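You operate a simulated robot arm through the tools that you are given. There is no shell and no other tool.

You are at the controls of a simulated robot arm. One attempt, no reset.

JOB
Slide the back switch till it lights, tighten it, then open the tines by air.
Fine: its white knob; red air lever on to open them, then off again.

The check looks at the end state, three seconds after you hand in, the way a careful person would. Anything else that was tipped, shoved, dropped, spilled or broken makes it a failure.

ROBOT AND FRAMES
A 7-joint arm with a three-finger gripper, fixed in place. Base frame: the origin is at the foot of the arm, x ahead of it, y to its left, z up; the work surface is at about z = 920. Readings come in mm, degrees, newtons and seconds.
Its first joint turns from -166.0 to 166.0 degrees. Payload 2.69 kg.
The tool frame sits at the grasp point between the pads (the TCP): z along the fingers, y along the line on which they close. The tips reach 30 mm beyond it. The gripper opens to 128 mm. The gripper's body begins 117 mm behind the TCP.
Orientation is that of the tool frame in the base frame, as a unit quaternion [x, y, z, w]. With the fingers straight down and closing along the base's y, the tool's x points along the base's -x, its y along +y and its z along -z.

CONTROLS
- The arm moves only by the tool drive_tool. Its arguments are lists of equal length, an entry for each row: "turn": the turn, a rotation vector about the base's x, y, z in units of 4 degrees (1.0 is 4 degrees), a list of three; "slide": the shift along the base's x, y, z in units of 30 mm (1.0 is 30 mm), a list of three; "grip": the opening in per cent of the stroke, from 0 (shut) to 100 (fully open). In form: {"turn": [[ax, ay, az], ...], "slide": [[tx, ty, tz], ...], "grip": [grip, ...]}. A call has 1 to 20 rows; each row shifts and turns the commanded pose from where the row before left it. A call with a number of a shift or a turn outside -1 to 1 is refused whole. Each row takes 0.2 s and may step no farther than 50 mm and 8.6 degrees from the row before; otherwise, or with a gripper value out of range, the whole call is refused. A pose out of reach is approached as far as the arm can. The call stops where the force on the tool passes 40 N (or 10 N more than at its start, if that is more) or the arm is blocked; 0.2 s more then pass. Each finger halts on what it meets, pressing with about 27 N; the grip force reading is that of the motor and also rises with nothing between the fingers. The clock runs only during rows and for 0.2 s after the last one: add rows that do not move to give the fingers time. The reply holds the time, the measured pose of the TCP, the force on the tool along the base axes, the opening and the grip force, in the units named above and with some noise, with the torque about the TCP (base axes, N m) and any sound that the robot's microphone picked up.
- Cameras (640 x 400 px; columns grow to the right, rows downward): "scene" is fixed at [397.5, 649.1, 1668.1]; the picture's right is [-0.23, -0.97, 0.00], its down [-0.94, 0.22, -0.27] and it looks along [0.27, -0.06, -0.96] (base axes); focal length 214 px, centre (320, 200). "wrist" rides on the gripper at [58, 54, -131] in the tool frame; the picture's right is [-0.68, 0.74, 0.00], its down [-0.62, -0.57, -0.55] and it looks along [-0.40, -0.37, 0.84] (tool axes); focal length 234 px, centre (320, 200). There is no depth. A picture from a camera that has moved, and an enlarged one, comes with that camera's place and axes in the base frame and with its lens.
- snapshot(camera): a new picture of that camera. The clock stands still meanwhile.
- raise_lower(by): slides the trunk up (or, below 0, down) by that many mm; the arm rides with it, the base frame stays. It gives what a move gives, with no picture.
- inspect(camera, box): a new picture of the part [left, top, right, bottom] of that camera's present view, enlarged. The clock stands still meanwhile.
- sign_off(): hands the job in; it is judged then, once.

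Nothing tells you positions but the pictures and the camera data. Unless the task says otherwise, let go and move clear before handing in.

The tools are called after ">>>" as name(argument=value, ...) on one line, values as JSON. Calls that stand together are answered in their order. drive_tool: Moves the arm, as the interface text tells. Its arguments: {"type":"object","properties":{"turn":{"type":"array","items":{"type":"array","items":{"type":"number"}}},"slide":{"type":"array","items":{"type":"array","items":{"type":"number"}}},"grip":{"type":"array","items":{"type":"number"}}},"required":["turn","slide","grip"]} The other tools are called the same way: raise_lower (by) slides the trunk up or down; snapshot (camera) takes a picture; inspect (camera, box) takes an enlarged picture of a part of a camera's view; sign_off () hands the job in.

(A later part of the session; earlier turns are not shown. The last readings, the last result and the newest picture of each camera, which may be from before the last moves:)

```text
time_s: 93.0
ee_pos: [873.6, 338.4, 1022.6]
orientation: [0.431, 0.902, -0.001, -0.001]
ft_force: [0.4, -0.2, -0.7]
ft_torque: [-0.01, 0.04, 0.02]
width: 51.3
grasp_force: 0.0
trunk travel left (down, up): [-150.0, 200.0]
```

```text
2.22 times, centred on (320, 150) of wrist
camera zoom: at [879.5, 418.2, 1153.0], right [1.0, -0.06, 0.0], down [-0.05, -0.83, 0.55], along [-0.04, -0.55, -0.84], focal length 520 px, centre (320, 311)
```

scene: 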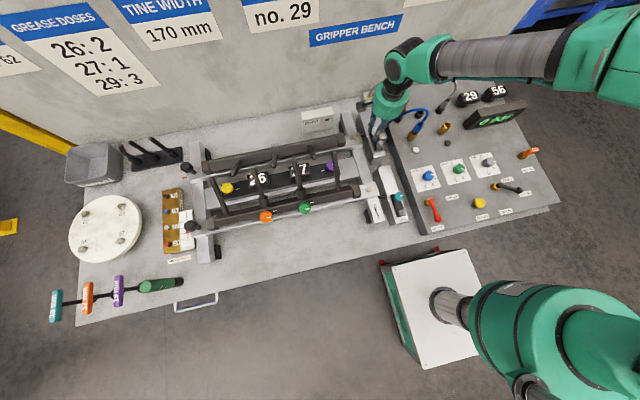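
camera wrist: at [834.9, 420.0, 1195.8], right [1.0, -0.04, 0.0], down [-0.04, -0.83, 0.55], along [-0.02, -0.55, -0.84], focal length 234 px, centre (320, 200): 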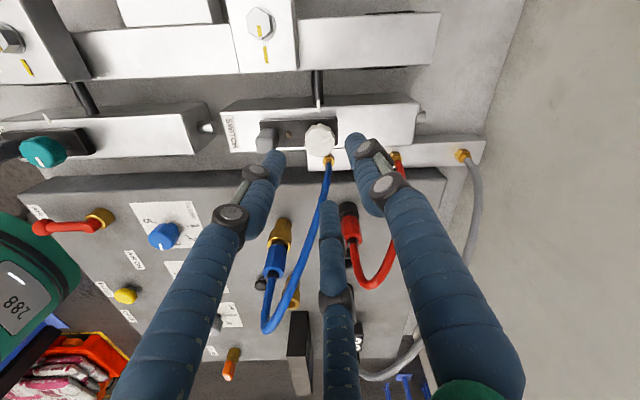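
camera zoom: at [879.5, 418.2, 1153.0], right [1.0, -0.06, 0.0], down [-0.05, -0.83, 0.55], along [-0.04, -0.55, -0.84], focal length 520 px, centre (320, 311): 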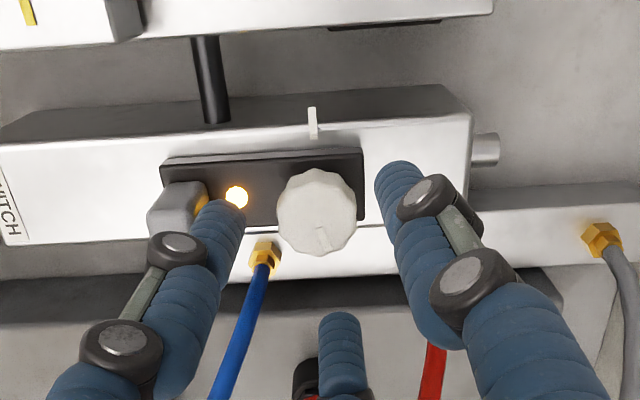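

>>> drive_tool(turn=[[0, 0, 0], [0, 0, 0], [0, 0, 0], [0, 0, 0], [0, 0, 0], [0, 0, 0], [0, 0, 0]], slide=[[-0.027, 0.055, 0], [0, 0, -0.5], [0, 0, -0.5], [0, 0, -0.5], [0, 0, 0], [0, 0, 0], [0, 0, 0]], grip=[40, 40, 40, 40, 10, 10, 10])

>>> inspect(camera="wrist", box=[200, 60, 440, 240])

>>> inspect(camera="scene", box=[360, 105, 400, 145])

```text
time_s: 94.6
ee_pos: [872.6, 340.2, 977.2]
orientation: [0.431, 0.902, 0.0, -0.002]
ft_force: [-1.6, -0.7, -5.8]
ft_torque: [0.07, -0.17, -0.04]
width: 28.8
grasp_force: 45.0
trunk travel left (down, up): [-150.0, 200.0]
```

```text
2.22 times, centred on (320, 150) of wrist
camera zoom: at [878.7, 419.9, 1108.3], right [1.0, -0.06, 0.0], down [-0.05, -0.83, 0.55], along [-0.04, -0.55, -0.84], focal length 520 px, centre (320, 311)
```

zoom: 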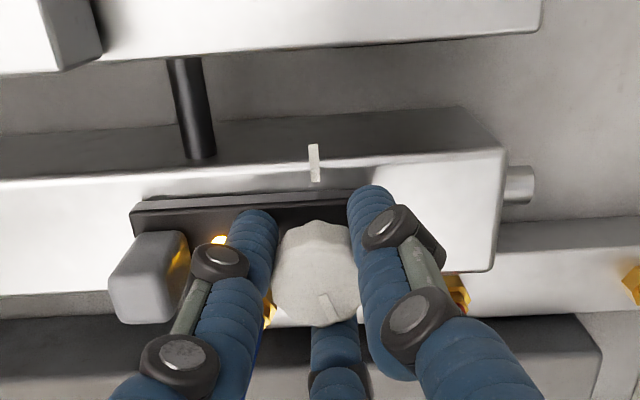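

```text
10.00 times, centred on (380, 125) of scene
camera zoom: at [397.5, 649.1, 1668.1], right [-0.23, -0.97, 0.0], down [-0.94, 0.22, -0.27], along [0.27, -0.06, -0.96], focal length 2145 px, centre (-280, 950)
```

zoom: 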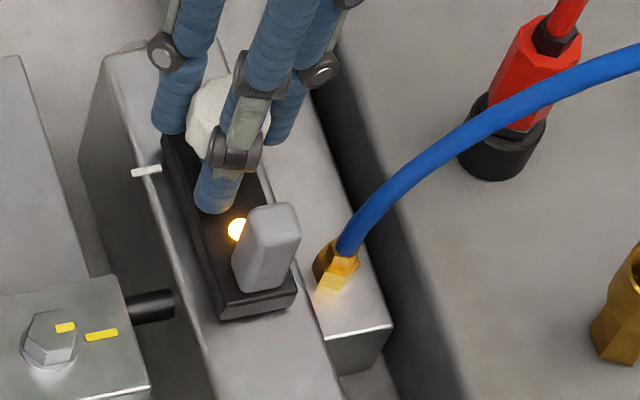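

>>> drive_tool(turn=[[0, 0, -1], [0, 0, -1], [0, 0, -1], [0, 0, -1], [0, 0, -1], [0, 0, -1], [0, 0, 0]], slide=[[0, 0, 0], [0, 0, 0], [0, 0, 0], [0, 0, 0], [0, 0, 0], [0, 0, 0], [0, 0, 0]], grip=[10, 10, 10, 10, 10, 10, 10])

>>> drive_tool(turn=[[0, 0, -1], [0, 0, -1], [0, 0, -1], [0, 0, -1], [0, 0, -1], [0, 0, -1], [0, 0, 0]], slide=[[0, 0, 0], [0, 0, 0], [0, 0, 0], [0, 0, 0], [0, 0, 0], [0, 0, 0], [0, 0, 0]], grip=[10, 10, 10, 10, 10, 10, 10])

>>> drive_tool(turn=[[0, 0, -1], [0, 0, -1], [0, 0, -1], [0, 0, -1], [0, 0, -1], [0, 0, -1], [0, 0, 0]], slide=[[0, 0, 0], [0, 0, 0], [0, 0, 0], [0, 0, 0], [0, 0, 0], [0, 0, 0], [0, 0, 0]], grip=[10, 10, 10, 10, 10, 10, 10])

>>> inspect(camera="wrist", box=[200, 60, 440, 240])

>>> inspect(camera="scene", box=[360, 105, 400, 145])

```text
time_s: 96.2
ee_pos: [873.5, 340.1, 976.6]
orientation: [0.61, 0.793, 0.001, -0.001]
ft_force: [1.1, -5.9, -3.2]
ft_torque: [-0.21, -0.05, 0.07]
width: 28.8
grasp_force: 45.2
trunk travel left (down, up): [-150.0, 200.0]
```

```text
time_s: 97.8
ee_pos: [872.6, 341.0, 976.9]
orientation: [0.762, 0.648, 0.001, -0.002]
ft_force: [0.8, -4.5, 1.6]
ft_torque: [-0.1, -0.15, 0.07]
width: 29.0
grasp_force: 45.0
trunk travel left (down, up): [-150.0, 200.0]
```

```text
time_s: 99.4
ee_pos: [872.2, 339.8, 977.8]
orientation: [0.88, 0.476, 0.0, -0.001]
ft_force: [1.2, -4.7, 3.7]
ft_torque: [-0.03, -0.2, 0.18]
width: 28.7
grasp_force: 45.0
trunk travel left (down, up): [-150.0, 200.0]
```

```text
2.22 times, centred on (320, 150) of wrist
camera zoom: at [950.0, 359.8, 1109.2], right [0.25, -0.97, 0.0], down [-0.81, -0.21, 0.55], along [-0.53, -0.13, -0.84], focal length 520 px, centre (320, 311)
```

zoom: 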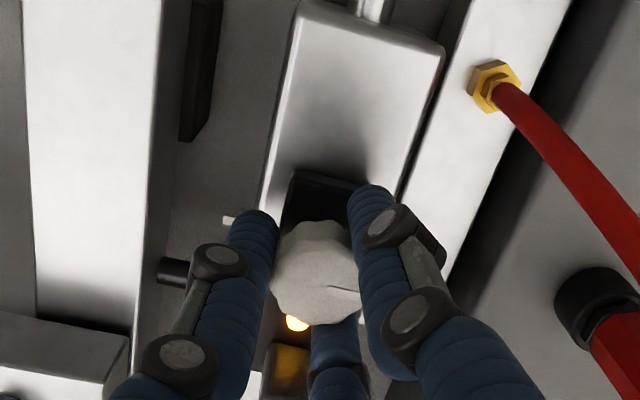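

```text
10.00 times, centred on (380, 125) of scene
camera zoom: at [397.5, 649.1, 1668.1], right [-0.23, -0.97, 0.0], down [-0.94, 0.22, -0.27], along [0.27, -0.06, -0.96], focal length 2145 px, centre (-280, 950)
```

zoom: 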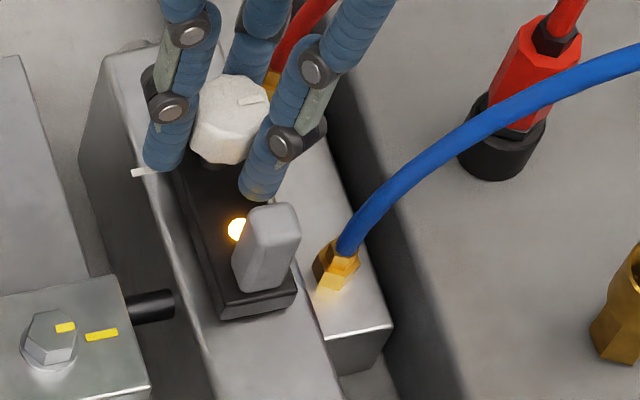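

Torque has risen to 0.18 N·m and the knob has begun slipping in the fingers. Its mark is back near the original clamped angle. I'll add a bit more clockwise to confirm it's against its stop.

>>> drive_tool(turn=[[0, 0, -1], [0, 0, -1], [0, 0, -1], [0, 0, -1], [0, 0, -1], [0, 0, 0]], slide=[[0, 0, 0], [0, 0, 0], [0, 0, 0], [0, 0, 0], [0, 0, 0], [0, 0, 0]], grip=[0, 0, 0, 0, 0, 0])

>>> inspect(camera="wrist", box=[200, 60, 440, 240])

>>> inspect(camera="scene", box=[360, 105, 400, 145])

```text
time_s: 100.8
ee_pos: [873.5, 341.0, 977.6]
orientation: [0.949, 0.316, 0.0, 0.0]
ft_force: [-3.3, -3.4, 5.5]
ft_torque: [-0.21, 0.08, 0.27]
width: 28.8
grasp_force: 45.3
trunk travel left (down, up): [-150.0, 200.0]
```

```text
2.22 times, centred on (320, 150) of wrist
camera zoom: at [952.1, 332.4, 1108.8], right [-0.1, -0.99, 0.0], down [-0.83, 0.08, 0.55], along [-0.55, 0.06, -0.84], focal length 520 px, centre (320, 311)
```

zoom: 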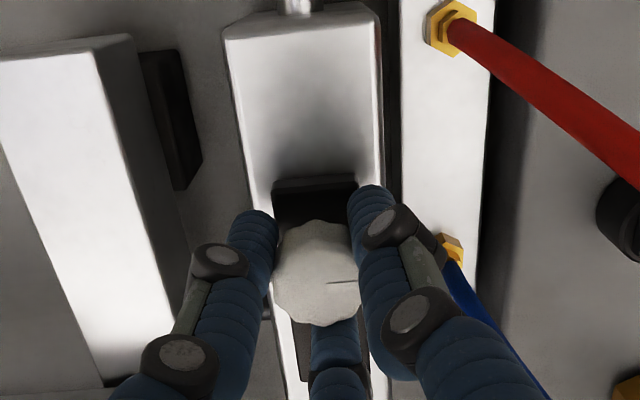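

```text
10.00 times, centred on (380, 125) of scene
camera zoom: at [397.5, 649.1, 1668.1], right [-0.23, -0.97, 0.0], down [-0.94, 0.22, -0.27], along [0.27, -0.06, -0.96], focal length 2145 px, centre (-280, 950)
```

zoom: 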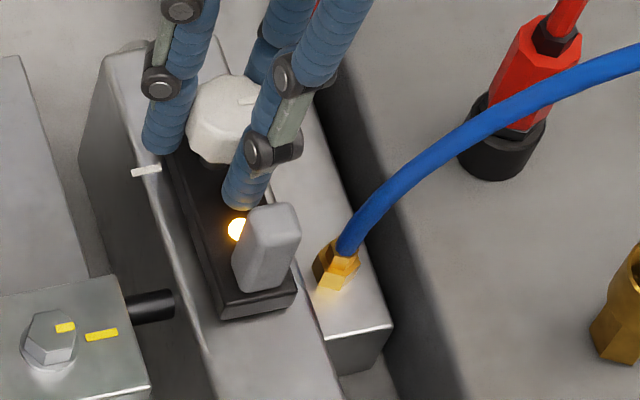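

Torque climbs to 0.27 N·m with little further knob motion. I'll take one more bite to be sure it's fully home, then check the mark.

>>> drive_tool(turn=[[0, 0, 0], [0, 0, 0], [0, 0, 0], [0, 0, 0], [0, 0, 0], [0, 0, 0]], slide=[[0, 0, 0], [0, 0, 0], [0, 0, 0.4], [0, 0, 0.6], [0, 0, 0.5], [0, 0, 0]], grip=[40, 40, 40, 40, 40, 40])

>>> drive_tool(turn=[[0, 0, 1], [0, 0, 1], [0, 0, 1], [0, 0, 1], [0, 0, 1], [0, 0, 1], [0, 0, 1], [0, 0, 1], [0, 0, 1], [0, 0, 1], [0, 0, 1], [0, 0, 1], [0, 0, 1], [0, 0, 1], [0, 0, 1], [0, 0, 1], [0, 0, 1], [0, 0, 1], [0, 0, 1], [0, 0, 1]], slide=[[0, 0, 0], [0, 0, 0], [0, 0, 0], [0, 0, 0], [0, 0, 0], [0, 0, 0], [0, 0, 0], [0, 0, 0], [0, 0, 0], [0, 0, 0], [0, 0, 0], [0, 0, 0], [0, 0, 0], [0, 0, 0], [0, 0, 0], [0, 0, 0], [0, 0, 0], [0, 0, 0], [0, 0, 0], [0, 0, 0]], grip=[40, 40, 40, 40, 40, 40, 40, 40, 40, 40, 40, 40, 40, 40, 40, 40, 40, 40, 40, 40])

>>> drive_tool(turn=[[0, 0, 1], [0, 0, 1], [0, 0, 1], [0, 0, 0]], slide=[[0, 0, 0], [0, 0, 0], [0, 0, 0], [0, 0, 0]], grip=[40, 40, 40, 40])

>>> inspect(camera="wrist", box=[200, 60, 440, 240])

>>> inspect(camera="scene", box=[360, 105, 400, 145])

```text
time_s: 102.2
ee_pos: [872.6, 339.7, 1021.5]
orientation: [0.949, 0.316, 0.001, -0.001]
ft_force: [-0.1, -0.7, -0.1]
ft_torque: [0.0, -0.03, 0.0]
width: 51.1
grasp_force: 0.0
trunk travel left (down, up): [-150.0, 200.0]
```

```text
time_s: 106.4
ee_pos: [872.4, 340.8, 1022.7]
orientation: [0.523, 0.852, -0.001, 0.0]
ft_force: [-0.3, 0.4, 1.3]
ft_torque: [0.0, -0.01, 0.03]
width: 51.1
grasp_force: 0.1
trunk travel left (down, up): [-150.0, 200.0]
```

```text
time_s: 107.4
ee_pos: [873.1, 339.7, 1020.7]
orientation: [0.432, 0.902, -0.001, -0.001]
ft_force: [-0.5, -0.2, -0.2]
ft_torque: [0.02, -0.01, 0.03]
width: 51.4
grasp_force: 0.0
trunk travel left (down, up): [-150.0, 200.0]
```

```text
2.22 times, centred on (320, 150) of wrist
camera zoom: at [878.6, 420.2, 1153.1], right [1.0, -0.06, 0.0], down [-0.05, -0.83, 0.55], along [-0.04, -0.55, -0.84], focal length 520 px, centre (320, 311)
```

zoom: 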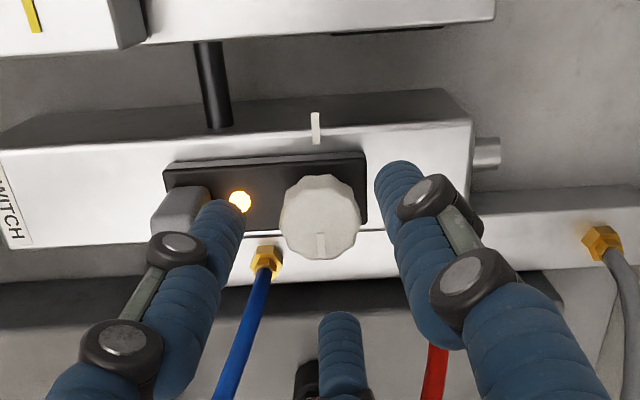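

```text
10.00 times, centred on (380, 125) of scene
camera zoom: at [397.5, 649.1, 1668.1], right [-0.23, -0.97, 0.0], down [-0.94, 0.22, -0.27], along [0.27, -0.06, -0.96], focal length 2145 px, centre (-280, 950)
```

zoom: 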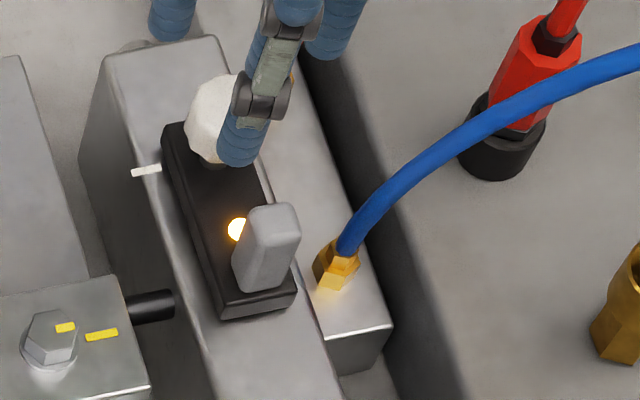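

The mark is back exactly where it was when the carriage was firmly clamped, and the lamp is lit. I'll do one short confirming bite.

>>> drive_tool(turn=[[0, 0, 0], [0, 0, 0], [0, 0, 0], [0, 0, 0], [0, 0, 0], [0, 0, 0]], slide=[[0, 0, -0.5], [0, 0, -0.5], [0, 0, -0.5], [0, 0, 0], [0, 0, 0], [0, 0, 0]], grip=[40, 40, 40, 5, 5, 5])

>>> drive_tool(turn=[[0, 0, -1], [0, 0, -1], [0, 0, -1], [0, 0, -1], [0, 0, -1], [0, 0, -1], [0, 0, -1], [0, 0, 0]], slide=[[0, 0, 0], [0, 0, 0], [0, 0, 0], [0, 0, 0], [0, 0, 0], [0, 0, 0], [0, 0, 0], [0, 0, 0]], grip=[5, 5, 5, 5, 5, 5, 5, 5])

>>> inspect(camera="scene", box=[360, 105, 400, 145])

>>> inspect(camera="wrist", box=[200, 60, 440, 240])

```text
time_s: 108.8
ee_pos: [872.0, 340.5, 975.5]
orientation: [0.432, 0.902, -0.001, -0.002]
ft_force: [-0.3, -9.4, -7.0]
ft_torque: [-0.25, -0.11, -0.02]
width: 28.7
grasp_force: 45.0
trunk travel left (down, up): [-150.0, 200.0]
```

```text
time_s: 110.6
ee_pos: [872.6, 338.5, 977.0]
orientation: [0.637, 0.771, 0.002, -0.001]
ft_force: [-3.4, -3.6, -5.9]
ft_torque: [-0.08, 0.08, 0.08]
width: 28.5
grasp_force: 44.8
trunk travel left (down, up): [-150.0, 200.0]
```

```text
10.00 times, centred on (380, 125) of scene
camera zoom: at [397.5, 649.1, 1668.1], right [-0.23, -0.97, 0.0], down [-0.94, 0.22, -0.27], along [0.27, -0.06, -0.96], focal length 2145 px, centre (-280, 950)
```

zoom: 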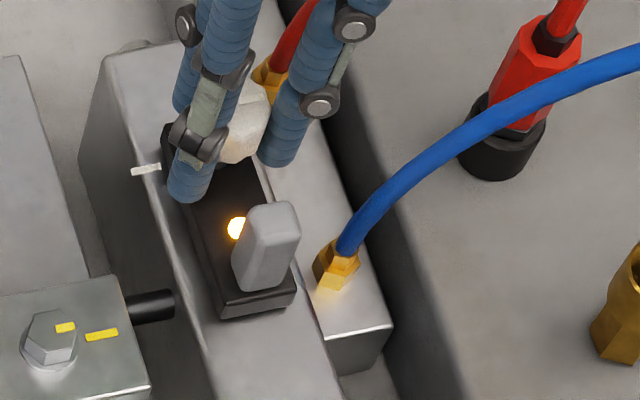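

```text
2.22 times, centred on (320, 150) of wrist
camera zoom: at [915.5, 407.8, 1109.0], right [0.85, -0.53, 0.0], down [-0.44, -0.71, 0.55], along [-0.29, -0.46, -0.84], focal length 520 px, centre (320, 311)
```

zoom: 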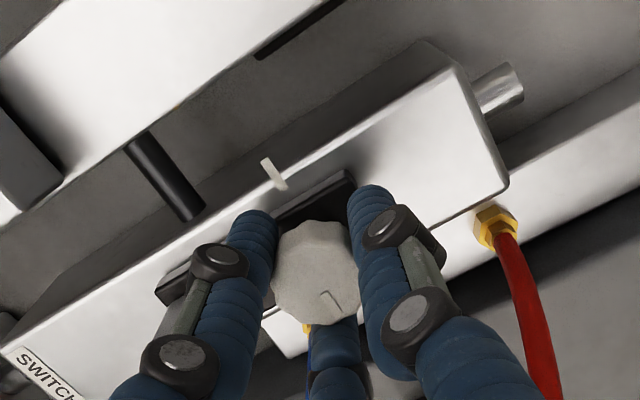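

The knob no longer turns with the tool, so it's at its stop. A gentle push test will confirm the carriage is clamped.

>>> drive_tool(turn=[[0, 0, 0], [0, 0, 0], [0, 0, 0]], slide=[[-0.08, 0, 0], [0, 0, 0], [0, 0, 0]], grip=[5, 5, 5])

>>> inspect(camera="scene", box=[360, 105, 400, 145])

```text
time_s: 111.4
ee_pos: [872.2, 339.8, 978.0]
orientation: [0.636, 0.772, 0.0, 0.0]
ft_force: [15.6, -3.2, -3.5]
ft_torque: [0.2, -0.96, 0.04]
width: 29.0
grasp_force: 45.0
trunk travel left (down, up): [-150.0, 200.0]
```

```text
10.00 times, centred on (380, 125) of scene
camera zoom: at [397.5, 649.1, 1668.1], right [-0.23, -0.97, 0.0], down [-0.94, 0.22, -0.27], along [0.27, -0.06, -0.96], focal length 2145 px, centre (-280, 950)
```

zoom: 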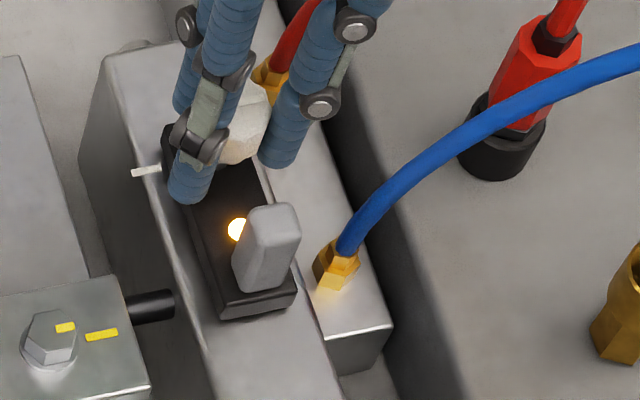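

The carriage is firmly clamped and lit. I'll release, lift clear, and move to a viewing pose over the front of the panel to measure the levers.

>>> drive_tool(turn=[[0, 0, 0], [0, 0, 0], [0, 0, 0], [0, 0, 0], [0, 0, 0], [0, 0, 0], [0, 0, 0], [0, 0, 0], [0, 0, 0], [0, 0, 0], [0, 0, 0]], slide=[[0.08, 0, 0], [0, 0, 0], [0, 0, 0], [0, 0, 0.5], [0, 0, 1], [0, 0, 1], [0, 0, 1], [0, 0, 1], [0, 0, 1], [0, 0, 1], [0, 0, 0.3]], grip=[5, 40, 40, 40, 40, 40, 40, 40, 40, 40, 40])

>>> drive_tool(turn=[[0, 0, 1], [0, 0, 1], [0, 0, 1], [0, 0, 1], [0, 0, 1], [0, 0, 1], [0, 0, 1], [0, 0, 0], [0, 0, 0], [0, 0, 0], [0, 0, 0], [0, 0, 0], [0, 0, 0], [0, 0, 0]], slide=[[-0.96, 0, 0], [-0.96, 0, 0], [-0.96, 0, 0], [-0.96, 0, 0], [-0.96, 0, 0], [-0.96, 0, 0], [-0.96, 0, 0], [-0.96, 0, 0], [-0.96, 0, 0], [-0.96, 0, 0], [-0.96, 0, 0], [-0.96, 0, 0], [-0.96, 0, 0], [0, 0, 0]], grip=[40, 40, 40, 40, 40, 40, 40, 40, 40, 40, 40, 40, 40, 40])

>>> snapshot(camera="wrist")

>>> snapshot(camera="scene")

```text
time_s: 113.8
ee_pos: [871.6, 339.3, 1183.2]
orientation: [0.637, 0.771, -0.001, -0.001]
ft_force: [0.6, -0.1, 0.7]
ft_torque: [0.0, -0.03, 0.01]
width: 51.6
grasp_force: 0.1
trunk travel left (down, up): [-150.0, 200.0]
```

```text
time_s: 116.8
ee_pos: [497.5, 338.8, 1182.3]
orientation: [0.431, 0.902, 0.0, -0.001]
ft_force: [-0.2, 0.8, -0.3]
ft_torque: [0.0, -0.09, 0.01]
width: 51.0
grasp_force: 0.1
trunk travel left (down, up): [-150.0, 200.0]
```

```text
taken
camera wrist: at [503.1, 418.5, 1313.2], right [1.0, -0.06, 0.0], down [-0.05, -0.83, 0.55], along [-0.04, -0.55, -0.84], focal length 234 px, centre (320, 200)
```

wrist: 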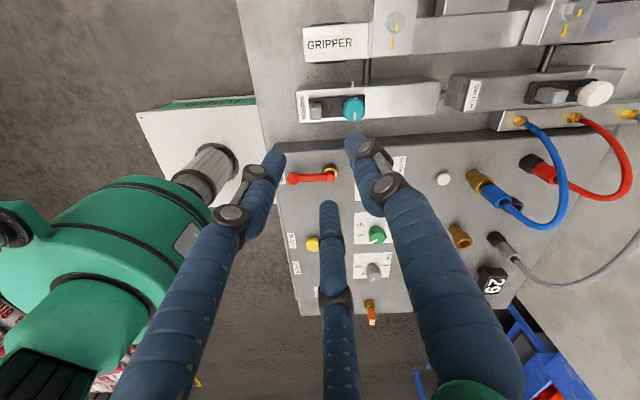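

```text
taken
```

scene: 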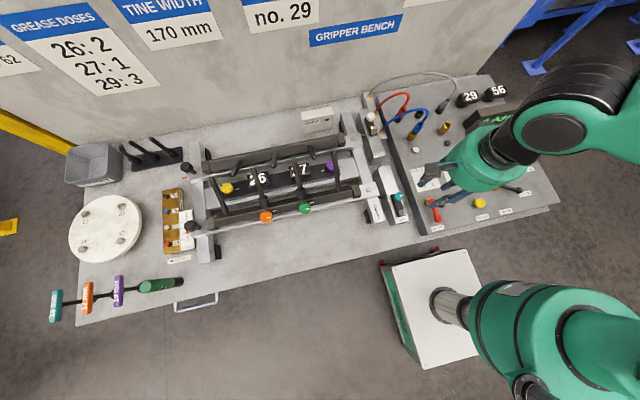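

I can see the red lever from here (handle pointing −x at AIR OFF). I'll enlarge these views to triangulate both levers.

>>> inspect(camera="wrist", box=[260, 130, 420, 330])

>>> inspect(camera="wrist", box=[280, 140, 360, 200])

>>> inspect(camera="scene", box=[420, 185, 540, 245])

```text
2.00 times, centred on (340, 230) of wrist
camera zoom: at [503.1, 418.5, 1313.2], right [1.0, -0.06, 0.0], down [-0.05, -0.83, 0.55], along [-0.04, -0.55, -0.84], focal length 468 px, centre (280, 140)
```

zoom: 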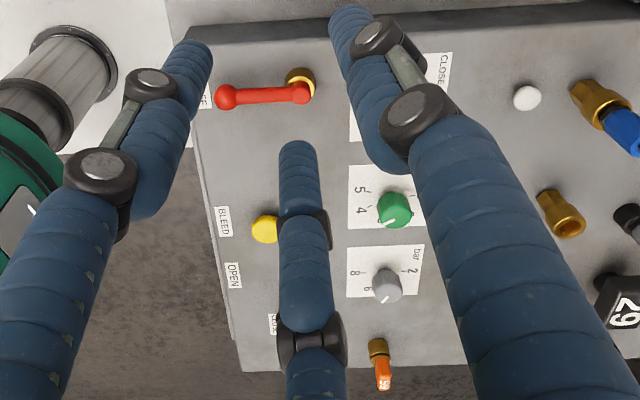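

```text
6.67 times, centred on (320, 170) of wrist
camera zoom: at [503.1, 418.5, 1313.2], right [1.0, -0.06, 0.0], down [-0.05, -0.83, 0.55], along [-0.04, -0.55, -0.84], focal length 1561 px, centre (320, 400)
```

zoom: 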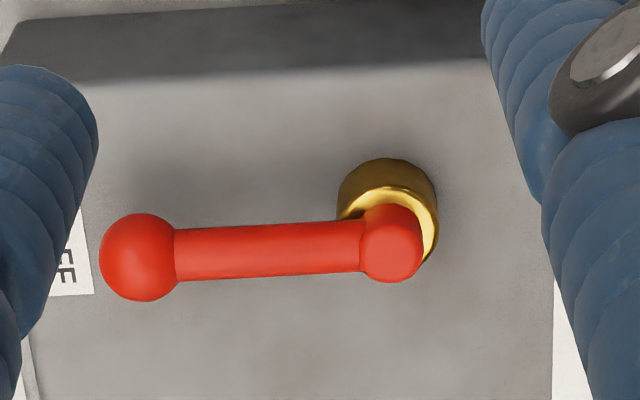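

```text
5.33 times, centred on (480, 215) of scene
camera zoom: at [397.5, 649.1, 1668.1], right [-0.23, -0.97, 0.0], down [-0.94, 0.22, -0.27], along [0.27, -0.06, -0.96], focal length 1144 px, centre (-533, 120)
```

zoom: 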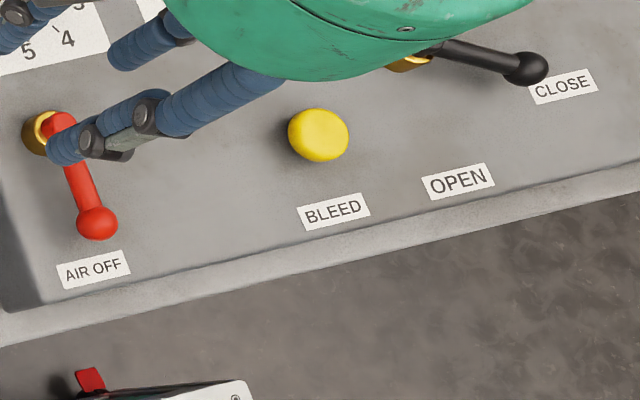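

The red lever's hub is at about (508, 216, 925) and its ball at (439, 214, 922), with AIR ON toward −y. Now I'll get a proper view of the black TINES lever.

>>> drive_tool(turn=[[0, 0, 0], [0, 0, 0], [0, 0, 0], [0, 0, 0], [0, 0, 0], [0, 0, 0], [0, 0, 0], [0, 0, 0], [0, 0, 0], [0, 0, 0], [0, 0, 0], [0, 0, 0], [0, 0, 0], [0, 0, 0]], slide=[[0, -0.92, 0], [0, -0.92, 0], [0, -0.92, 0], [0, -0.92, -0.3], [0, -0.92, -0.3], [0, -0.92, -0.3], [0, -0.92, -0.3], [0, -0.92, -0.3], [0, -0.92, -0.3], [0, -0.92, -0.3], [0, -0.92, -0.3], [0, -0.92, -0.3], [0, -0.92, -0.3], [0, 0, 0]], grip=[40, 40, 40, 40, 40, 40, 40, 40, 40, 40, 40, 40, 40, 40])

>>> snapshot(camera="wrist")

>>> inspect(camera="wrist", box=[200, 100, 420, 240])

>>> snapshot(camera="scene")

```text
time_s: 119.8
ee_pos: [499.3, -20.8, 1091.4]
orientation: [0.432, 0.902, 0.0, -0.001]
ft_force: [0.6, 0.1, 0.6]
ft_torque: [0.05, 0.03, -0.04]
width: 50.7
grasp_force: 0.1
trunk travel left (down, up): [-150.0, 200.0]
```

```text
taken
camera wrist: at [505.2, 59.6, 1223.2], right [1.0, -0.06, 0.0], down [-0.05, -0.83, 0.55], along [-0.04, -0.55, -0.84], focal length 234 px, centre (320, 200)
```

wrist: 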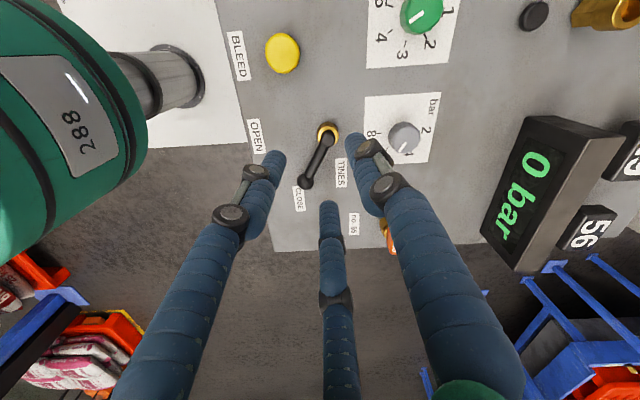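

```text
2.86 times, centred on (310, 170) of wrist
camera zoom: at [505.2, 59.6, 1223.2], right [1.0, -0.06, 0.0], down [-0.05, -0.83, 0.55], along [-0.04, -0.55, -0.84], focal length 669 px, centre (349, 286)
```

zoom: 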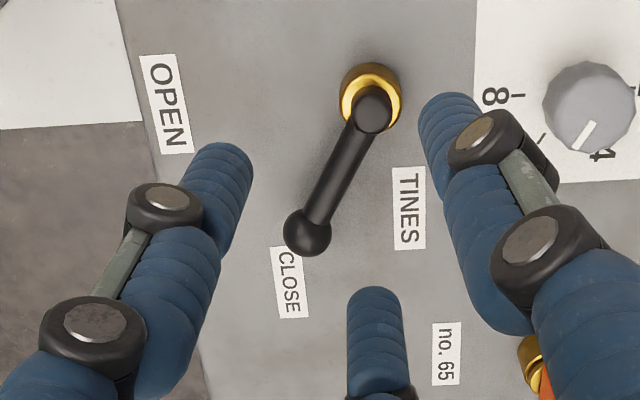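

```text
taken
```

scene: 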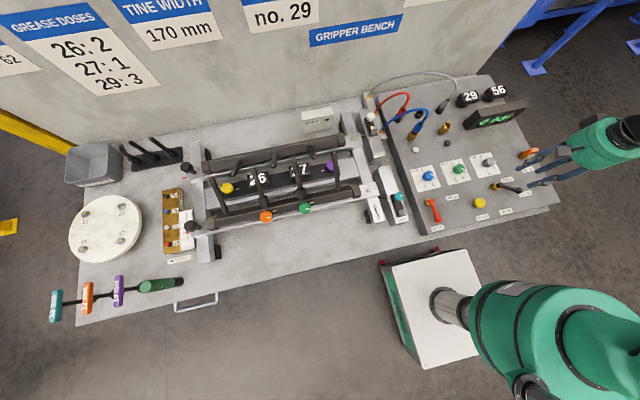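

The black lever's hub is at about (509, −38) and its ball at (473, −102), pointing at CLOSE; OPEN lies straight toward −x. I'll close the fingers and move lower beside the lever to get a better height estimate.

>>> drive_tool(turn=[[0, 0, 0], [0, 0, 0], [0, 0, 0], [0, 0, 0], [0, 0, 0], [0, 0, 0]], slide=[[0.04, -0.7, 0], [0.04, -0.7, 0], [0.04, -0.7, 0], [0.04, -0.7, -0.4], [0, 0, -0.6], [0, 0, 0]], grip=[0, 0, 0, 0, 0, 0])

>>> snapshot(camera="wrist")

>>> inspect(camera="wrist", box=[200, 20, 420, 200])

>>> inspect(camera="scene", box=[440, 130, 580, 250])

```text
time_s: 121.2
ee_pos: [504.9, -102.5, 1061.4]
orientation: [0.431, 0.902, 0.0, 0.0]
ft_force: [-0.9, 0.0, 0.2]
ft_torque: [0.0, 0.02, -0.06]
width: 2.2
grasp_force: 26.8
trunk travel left (down, up): [-150.0, 200.0]
```

```text
taken
camera wrist: at [510.9, -22.5, 1193.0], right [1.0, -0.06, 0.0], down [-0.05, -0.83, 0.55], along [-0.04, -0.55, -0.84], focal length 234 px, centre (320, 200)
```

wrist: 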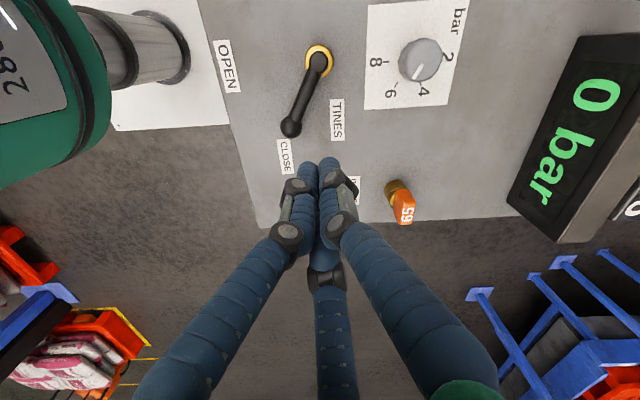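

```text
2.22 times, centred on (310, 110) of wrist
camera zoom: at [510.9, -22.5, 1193.0], right [1.0, -0.06, 0.0], down [-0.05, -0.83, 0.55], along [-0.04, -0.55, -0.84], focal length 520 px, centre (342, 400)
```

zoom: 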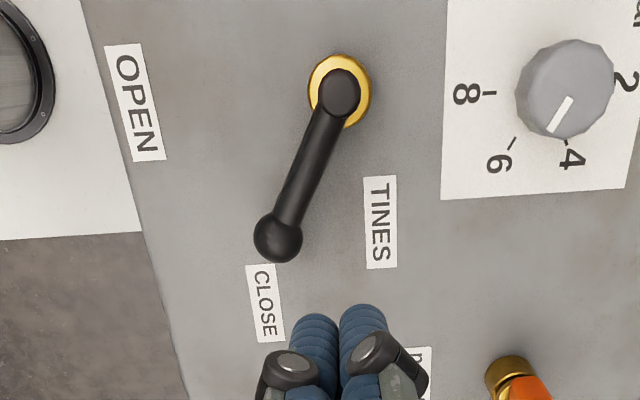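

```text
3.33 times, centred on (510, 190) of scene
camera zoom: at [397.5, 649.1, 1668.1], right [-0.23, -0.97, 0.0], down [-0.94, 0.22, -0.27], along [0.27, -0.06, -0.96], focal length 715 px, centre (-313, 233)
```

zoom: 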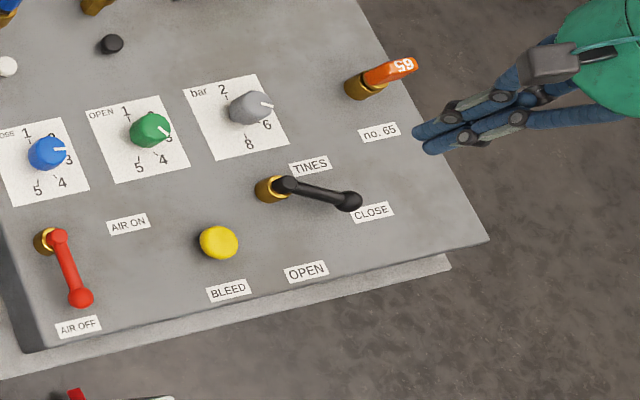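

The panel surface is at z≈920. Both levers' arms are at about z≈942, with the black hub at (509.5, −33) and ball at (476, −90). I'll descend with closed fingers on the +x side of the black lever arm.

>>> drive_tool(turn=[[0, 0, 0], [0, 0, 0], [0, 0, 0], [0, 0, 0], [0, 0, 0], [0, 0, 0]], slide=[[0.55, 0.34, 0], [0, 0, -0.8], [0, 0, -0.8], [0, 0, -0.8], [0, 0, 0], [0, 0, 0]], grip=[0, 0, 0, 0, 0, 0])

>>> snapshot(camera="wrist")

>>> inspect(camera="scene", box=[440, 150, 560, 240])

```text
time_s: 122.6
ee_pos: [519.7, -93.7, 988.7]
orientation: [0.431, 0.902, 0.0, 0.0]
ft_force: [0.7, -0.2, -0.1]
ft_torque: [0.01, 0.02, -0.02]
width: 2.1
grasp_force: 27.0
trunk travel left (down, up): [-150.0, 200.0]
```

```text
taken
camera wrist: at [525.5, -13.4, 1120.6], right [1.0, -0.06, 0.0], down [-0.05, -0.83, 0.55], along [-0.04, -0.55, -0.84], focal length 234 px, centre (320, 200)
```

wrist: 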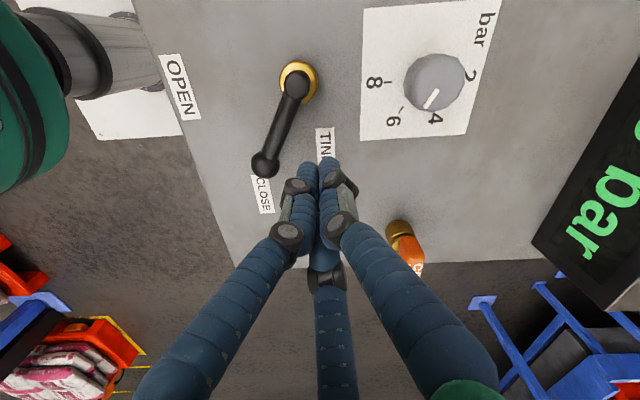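

```text
4.44 times, centred on (500, 195) of scene
camera zoom: at [397.5, 649.1, 1668.1], right [-0.23, -0.97, 0.0], down [-0.94, 0.22, -0.27], along [0.27, -0.06, -0.96], focal length 953 px, centre (-480, 222)
```

zoom: 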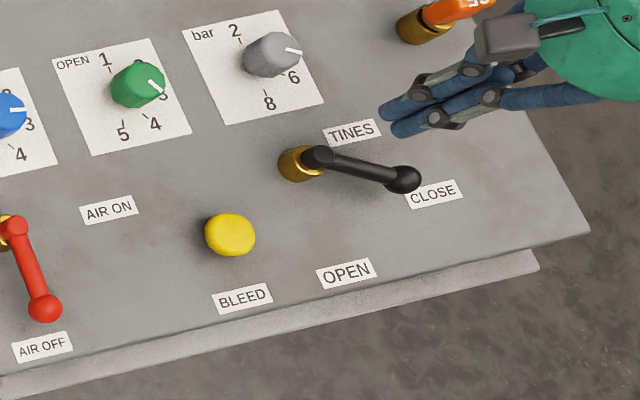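

Geometry confirmed. I'll go down to lever height, still clear of it on the +x side, and begin pushing toward OPEN.

>>> drive_tool(turn=[[0, 0, 0], [0, 0, 0], [0, 0, 0]], slide=[[0, 0, -0.5], [0, 0, -0.45], [0, 0, 0]], grip=[0, 0, 0])

>>> drive_tool(turn=[[0, 0, 0], [0, 0, 0], [0, 0, 0], [0, 0, 0], [0, 0, 0]], slide=[[-0.32, 0.21, 0], [-0.32, 0.21, 0], [-0.27, 0.07, 0], [-0.257, 0.117, 0], [0, 0, 0]], grip=[0, 0, 0, 0, 0])

>>> snapshot(camera="wrist")

>>> inspect(camera="scene", box=[440, 150, 560, 240])

```text
time_s: 123.4
ee_pos: [520.2, -93.0, 960.5]
orientation: [0.431, 0.902, -0.001, -0.001]
ft_force: [0.3, -0.3, -0.3]
ft_torque: [0.02, 0.03, 0.01]
width: 2.1
grasp_force: 27.2
trunk travel left (down, up): [-150.0, 200.0]
```

```text
time_s: 124.6
ee_pos: [485.6, -73.3, 960.8]
orientation: [0.432, 0.902, 0.0, -0.001]
ft_force: [0.2, 0.3, 0.1]
ft_torque: [-0.02, -0.03, -0.01]
width: 2.2
grasp_force: 27.4
trunk travel left (down, up): [-150.0, 200.0]
```

```text
taken
camera wrist: at [490.5, 6.0, 1092.2], right [1.0, -0.06, 0.0], down [-0.05, -0.83, 0.55], along [-0.04, -0.55, -0.84], focal length 234 px, centre (320, 200)
```

wrist: 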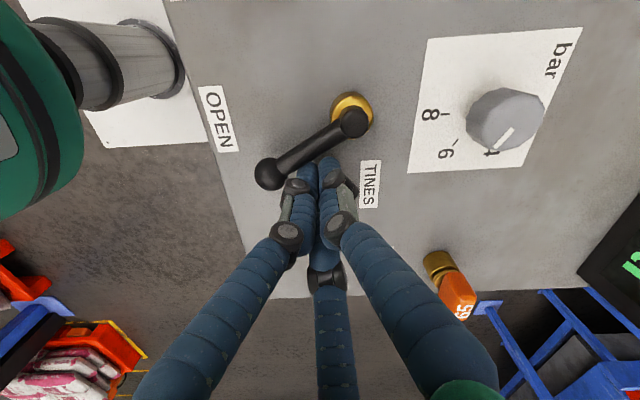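

```text
4.44 times, centred on (500, 195) of scene
camera zoom: at [397.5, 649.1, 1668.1], right [-0.23, -0.97, 0.0], down [-0.94, 0.22, -0.27], along [0.27, -0.06, -0.96], focal length 953 px, centre (-480, 222)
```

zoom: 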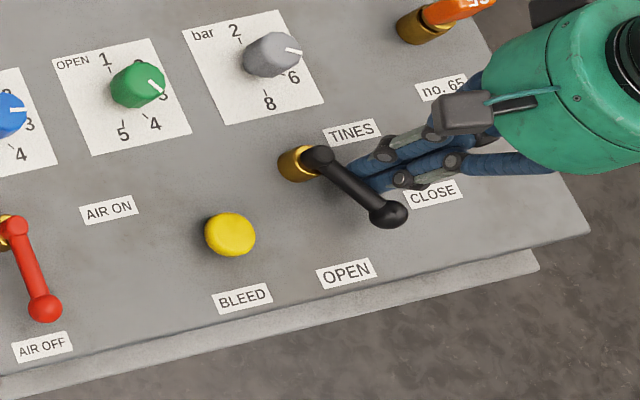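

The lever is swinging smoothly with the fingers. I'll continue the arc to OPEN.

>>> drive_tool(turn=[[0, 0, 0], [0, 0, 0], [0, 0, 0], [0, 0, 0], [0, 0, 0], [0, 0, 0]], slide=[[-0.23, 0.157, 0], [-0.2, 0.193, 0], [-0.16, 0.23, 0], [-0.123, 0.25, 0], [-0.06, 0.2, 0], [0, 0, 0]], grip=[0, 0, 0, 0, 0, 0])

>>> snapshot(camera="wrist")

>>> inspect(camera="scene", box=[440, 150, 560, 240])

```text
time_s: 125.6
ee_pos: [466.8, -55.4, 960.8]
orientation: [0.432, 0.902, -0.001, -0.001]
ft_force: [2.1, -20.2, -6.3]
ft_torque: [-0.4, -0.15, -0.11]
width: 2.3
grasp_force: 27.1
trunk travel left (down, up): [-150.0, 200.0]
stopped in row 4: the force on the tool passed its limit at 50 N (the readings are from after the stop); the commanded pose is now the measured one
```

```text
taken
camera wrist: at [471.6, 24.6, 1091.9], right [1.0, -0.06, 0.0], down [-0.05, -0.83, 0.55], along [-0.03, -0.55, -0.84], focal length 234 px, centre (320, 200)
```

wrist: 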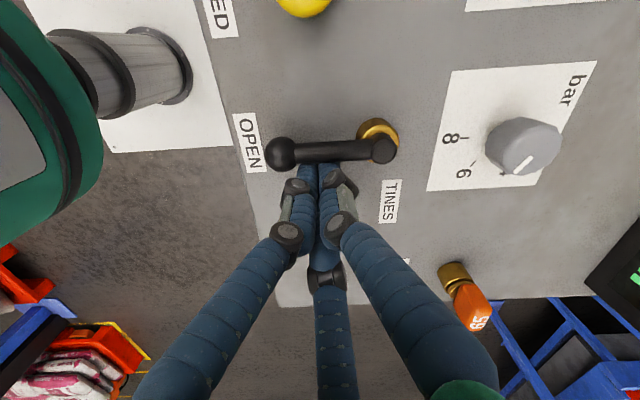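

```text
4.44 times, centred on (500, 195) of scene
camera zoom: at [397.5, 649.1, 1668.1], right [-0.23, -0.97, 0.0], down [-0.94, 0.22, -0.27], along [0.27, -0.06, -0.96], focal length 953 px, centre (-480, 222)
```

zoom: 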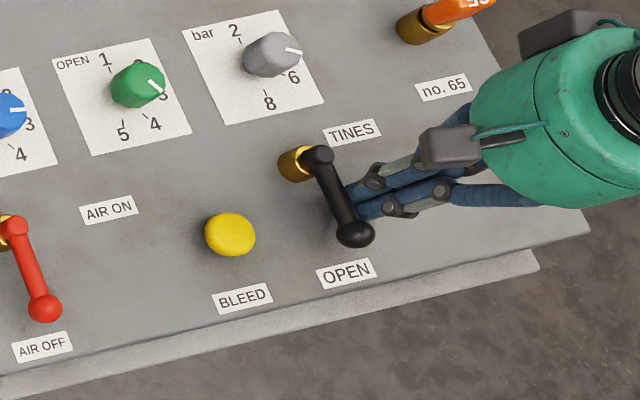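

The lever hit its stop at OPEN. I'll back off, lift and go above the +y side of the red lever.

>>> drive_tool(turn=[[0, 0, 0], [0, 0, 0], [0, 0, 0], [0, 0, 0], [0, 0, 0], [0, 0, 0]], slide=[[0.1, -0.4, 0], [0.1, -0.4, 0.1], [0, 0, 0.8], [0, 0, 0.9], [0, 0, 0.9], [0, 0, 0]], grip=[0, 0, 0, 0, 0, 0])

>>> drive_tool(turn=[[0, 0, 0], [0, 0, 0], [0, 0, 0], [0, 0, 0], [0, 0, 0], [0, 0, 0], [0, 0, 0], [0, 0, 0], [0, 0, 0], [0, 0, 0], [0, 0, 0], [0, 0, 0], [0, 0, 0]], slide=[[-0.02, 0.95, 0], [-0.02, 0.95, 0], [-0.02, 0.95, 0], [-0.02, 0.95, 0], [-0.02, 0.95, 0], [-0.02, 0.95, 0], [-0.02, 0.95, 0], [-0.02, 0.95, 0], [-0.02, 0.95, 0], [-0.02, 0.95, 0], [-0.02, 0.95, 0], [-0.02, 0.95, 0], [0, 0, 0]], grip=[0, 0, 0, 0, 0, 0, 0, 0, 0, 0, 0, 0, 0])

>>> snapshot(camera="wrist")

>>> inspect(camera="scene", box=[380, 150, 560, 260])

```text
time_s: 127.0
ee_pos: [471.5, -76.2, 1044.0]
orientation: [0.432, 0.902, -0.001, 0.0]
ft_force: [-0.1, 0.8, -0.2]
ft_torque: [0.01, 0.01, 0.0]
width: 2.3
grasp_force: 26.8
trunk travel left (down, up): [-150.0, 200.0]
```

```text
time_s: 129.8
ee_pos: [466.1, 263.3, 1043.3]
orientation: [0.432, 0.902, 0.0, 0.001]
ft_force: [0.7, 0.4, 0.4]
ft_torque: [-0.04, -0.01, -0.02]
width: 2.0
grasp_force: 26.6
trunk travel left (down, up): [-150.0, 200.0]
```

```text
taken
camera wrist: at [471.1, 343.8, 1175.2], right [1.0, -0.06, 0.0], down [-0.05, -0.83, 0.55], along [-0.04, -0.55, -0.84], focal length 234 px, centre (320, 200)
```

wrist: 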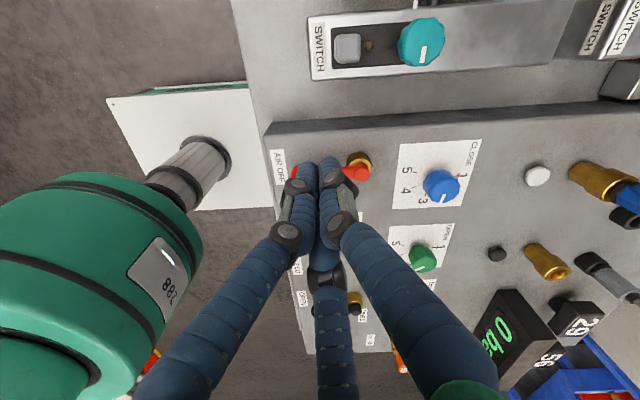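

```text
3.56 times, centred on (470, 205) of scene
camera zoom: at [397.5, 649.1, 1668.1], right [-0.23, -0.97, 0.0], down [-0.94, 0.22, -0.27], along [0.27, -0.06, -0.96], focal length 763 px, centre (-213, 182)
```

zoom: 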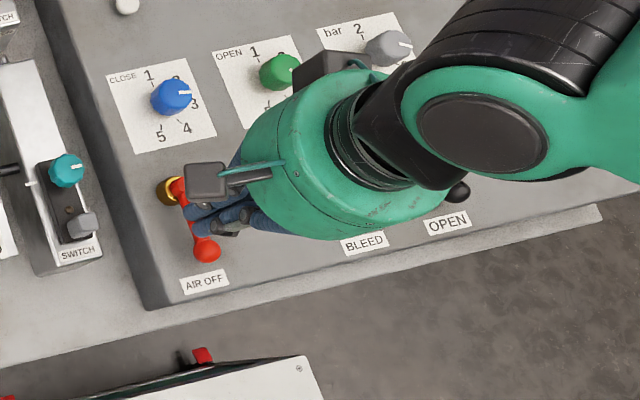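

The red lever arm lies at y≈230 with the hub near (507, 229). I'll descend on its +y side and push it toward AIR ON.

>>> drive_tool(turn=[[0, 0, 0], [0, 0, 0], [0, 0, 0], [0, 0, 0], [0, 0, 0]], slide=[[-0.1, 0.16, 0], [0, 0, -0.95], [0, 0, -0.95], [0, 0, -0.85], [0, 0, 0]], grip=[0, 0, 0, 0, 0])

>>> snapshot(camera="wrist")

>>> inspect(camera="scene", box=[390, 170, 510, 260])

```text
time_s: 131.0
ee_pos: [462.4, 270.2, 960.9]
orientation: [0.431, 0.902, -0.001, 0.001]
ft_force: [0.5, -0.2, 0.5]
ft_torque: [-0.04, 0.02, 0.0]
width: 2.2
grasp_force: 26.9
trunk travel left (down, up): [-150.0, 200.0]
```

```text
taken
camera wrist: at [467.9, 350.0, 1092.2], right [1.0, -0.06, 0.0], down [-0.05, -0.83, 0.55], along [-0.03, -0.55, -0.84], focal length 234 px, centre (320, 200)
```

wrist: 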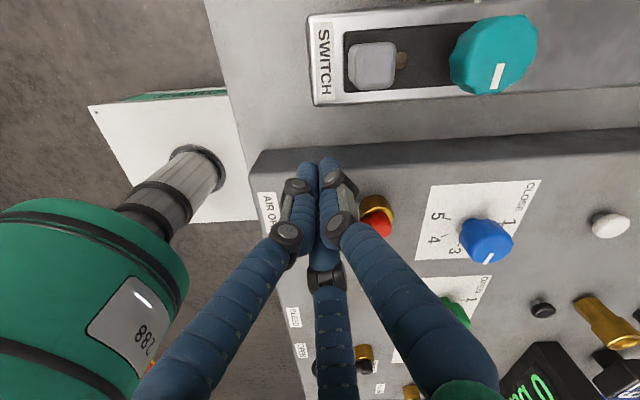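

```text
4.44 times, centred on (450, 215) of scene
camera zoom: at [397.5, 649.1, 1668.1], right [-0.23, -0.97, 0.0], down [-0.94, 0.22, -0.27], along [0.27, -0.06, -0.96], focal length 953 px, centre (-258, 133)
```

zoom: 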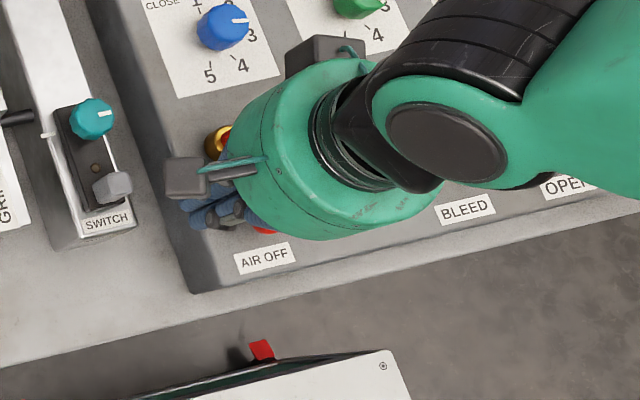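

>>> drive_tool(turn=[[0, 0, 0], [0, 0, 0], [0, 0, 0], [0, 0, 0], [0, 0, 0], [0, 0, 0], [0, 0, 0]], slide=[[-0.017, -0.4, 0], [-0.017, -0.4, 0], [-0.077, -0.267, 0], [-0.027, -0.28, 0], [0.02, -0.28, 0], [0.07, -0.27, 0], [0, 0, 0]], grip=[0, 0, 0, 0, 0, 0, 0])

>>> snapshot(camera="wrist")

>>> snapshot(camera="scene")

```text
time_s: 132.6
ee_pos: [459.8, 211.5, 959.1]
orientation: [0.431, 0.903, 0.0, 0.001]
ft_force: [-0.1, -0.3, 0.0]
ft_torque: [0.01, -0.01, 0.0]
width: 2.3
grasp_force: 27.0
trunk travel left (down, up): [-150.0, 200.0]
```

```text
taken
camera wrist: at [465.4, 292.3, 1091.4], right [1.0, -0.06, 0.0], down [-0.05, -0.83, 0.55], along [-0.04, -0.55, -0.84], focal length 234 px, centre (320, 200)
```

wrist: 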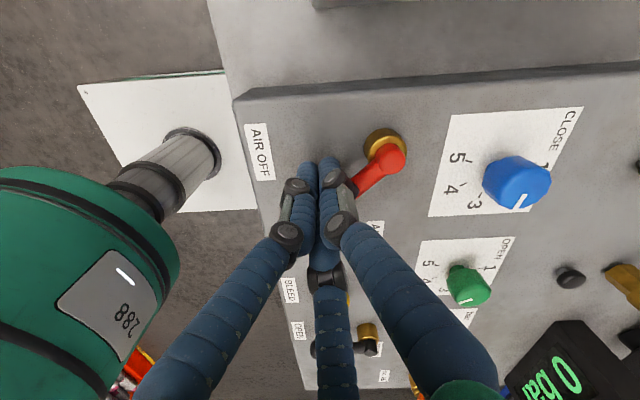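

```text
taken
```

scene: 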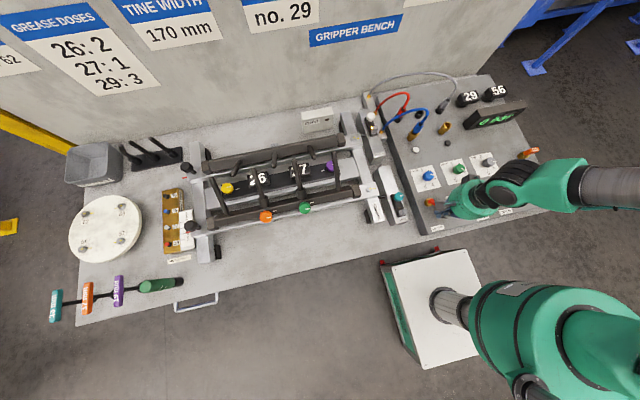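

The lever is turning (about 40° so far) and still shows 0 bar. I'll continue the arc toward AIR ON.

>>> drive_tool(turn=[[0, 0, 0], [0, 0, 0], [0, 0, 0], [0, 0, 0], [0, 0, 0], [0, 0, 0], [0, 0, 0]], slide=[[0.117, -0.257, 0], [0.157, -0.23, 0], [0.193, -0.2, 0], [0.23, -0.16, 0], [0.25, -0.123, 0], [0.217, -0.063, 0], [0, 0, 0]], grip=[0, 0, 0, 0, 0, 0, 0])

>>> snapshot(camera="wrist")

>>> snapshot(camera="scene")

```text
time_s: 134.0
ee_pos: [486.2, 181.2, 958.4]
orientation: [0.431, 0.902, -0.006, -0.004]
ft_force: [-6.3, -2.8, -0.6]
ft_torque: [0.02, 0.09, 0.0]
width: 2.3
grasp_force: 27.2
trunk travel left (down, up): [-150.0, 200.0]
stopped in row 7: the force on the tool passed its limit at 48 N (the readings are from after the stop); the commanded pose is now the measured one
```

```text
taken
camera wrist: at [493.2, 261.4, 1087.9], right [1.0, -0.06, -0.01], down [-0.05, -0.83, 0.55], along [-0.05, -0.55, -0.83], focal length 234 px, centre (320, 200)
```

wrist: 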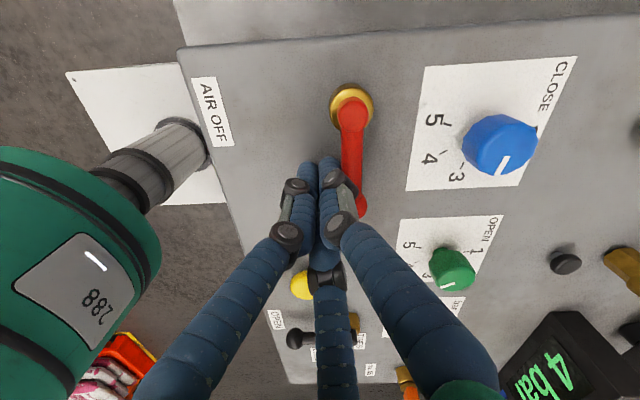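

```text
taken
```

scene: 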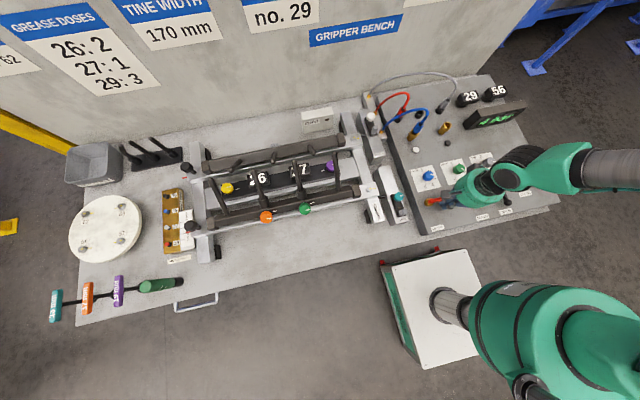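

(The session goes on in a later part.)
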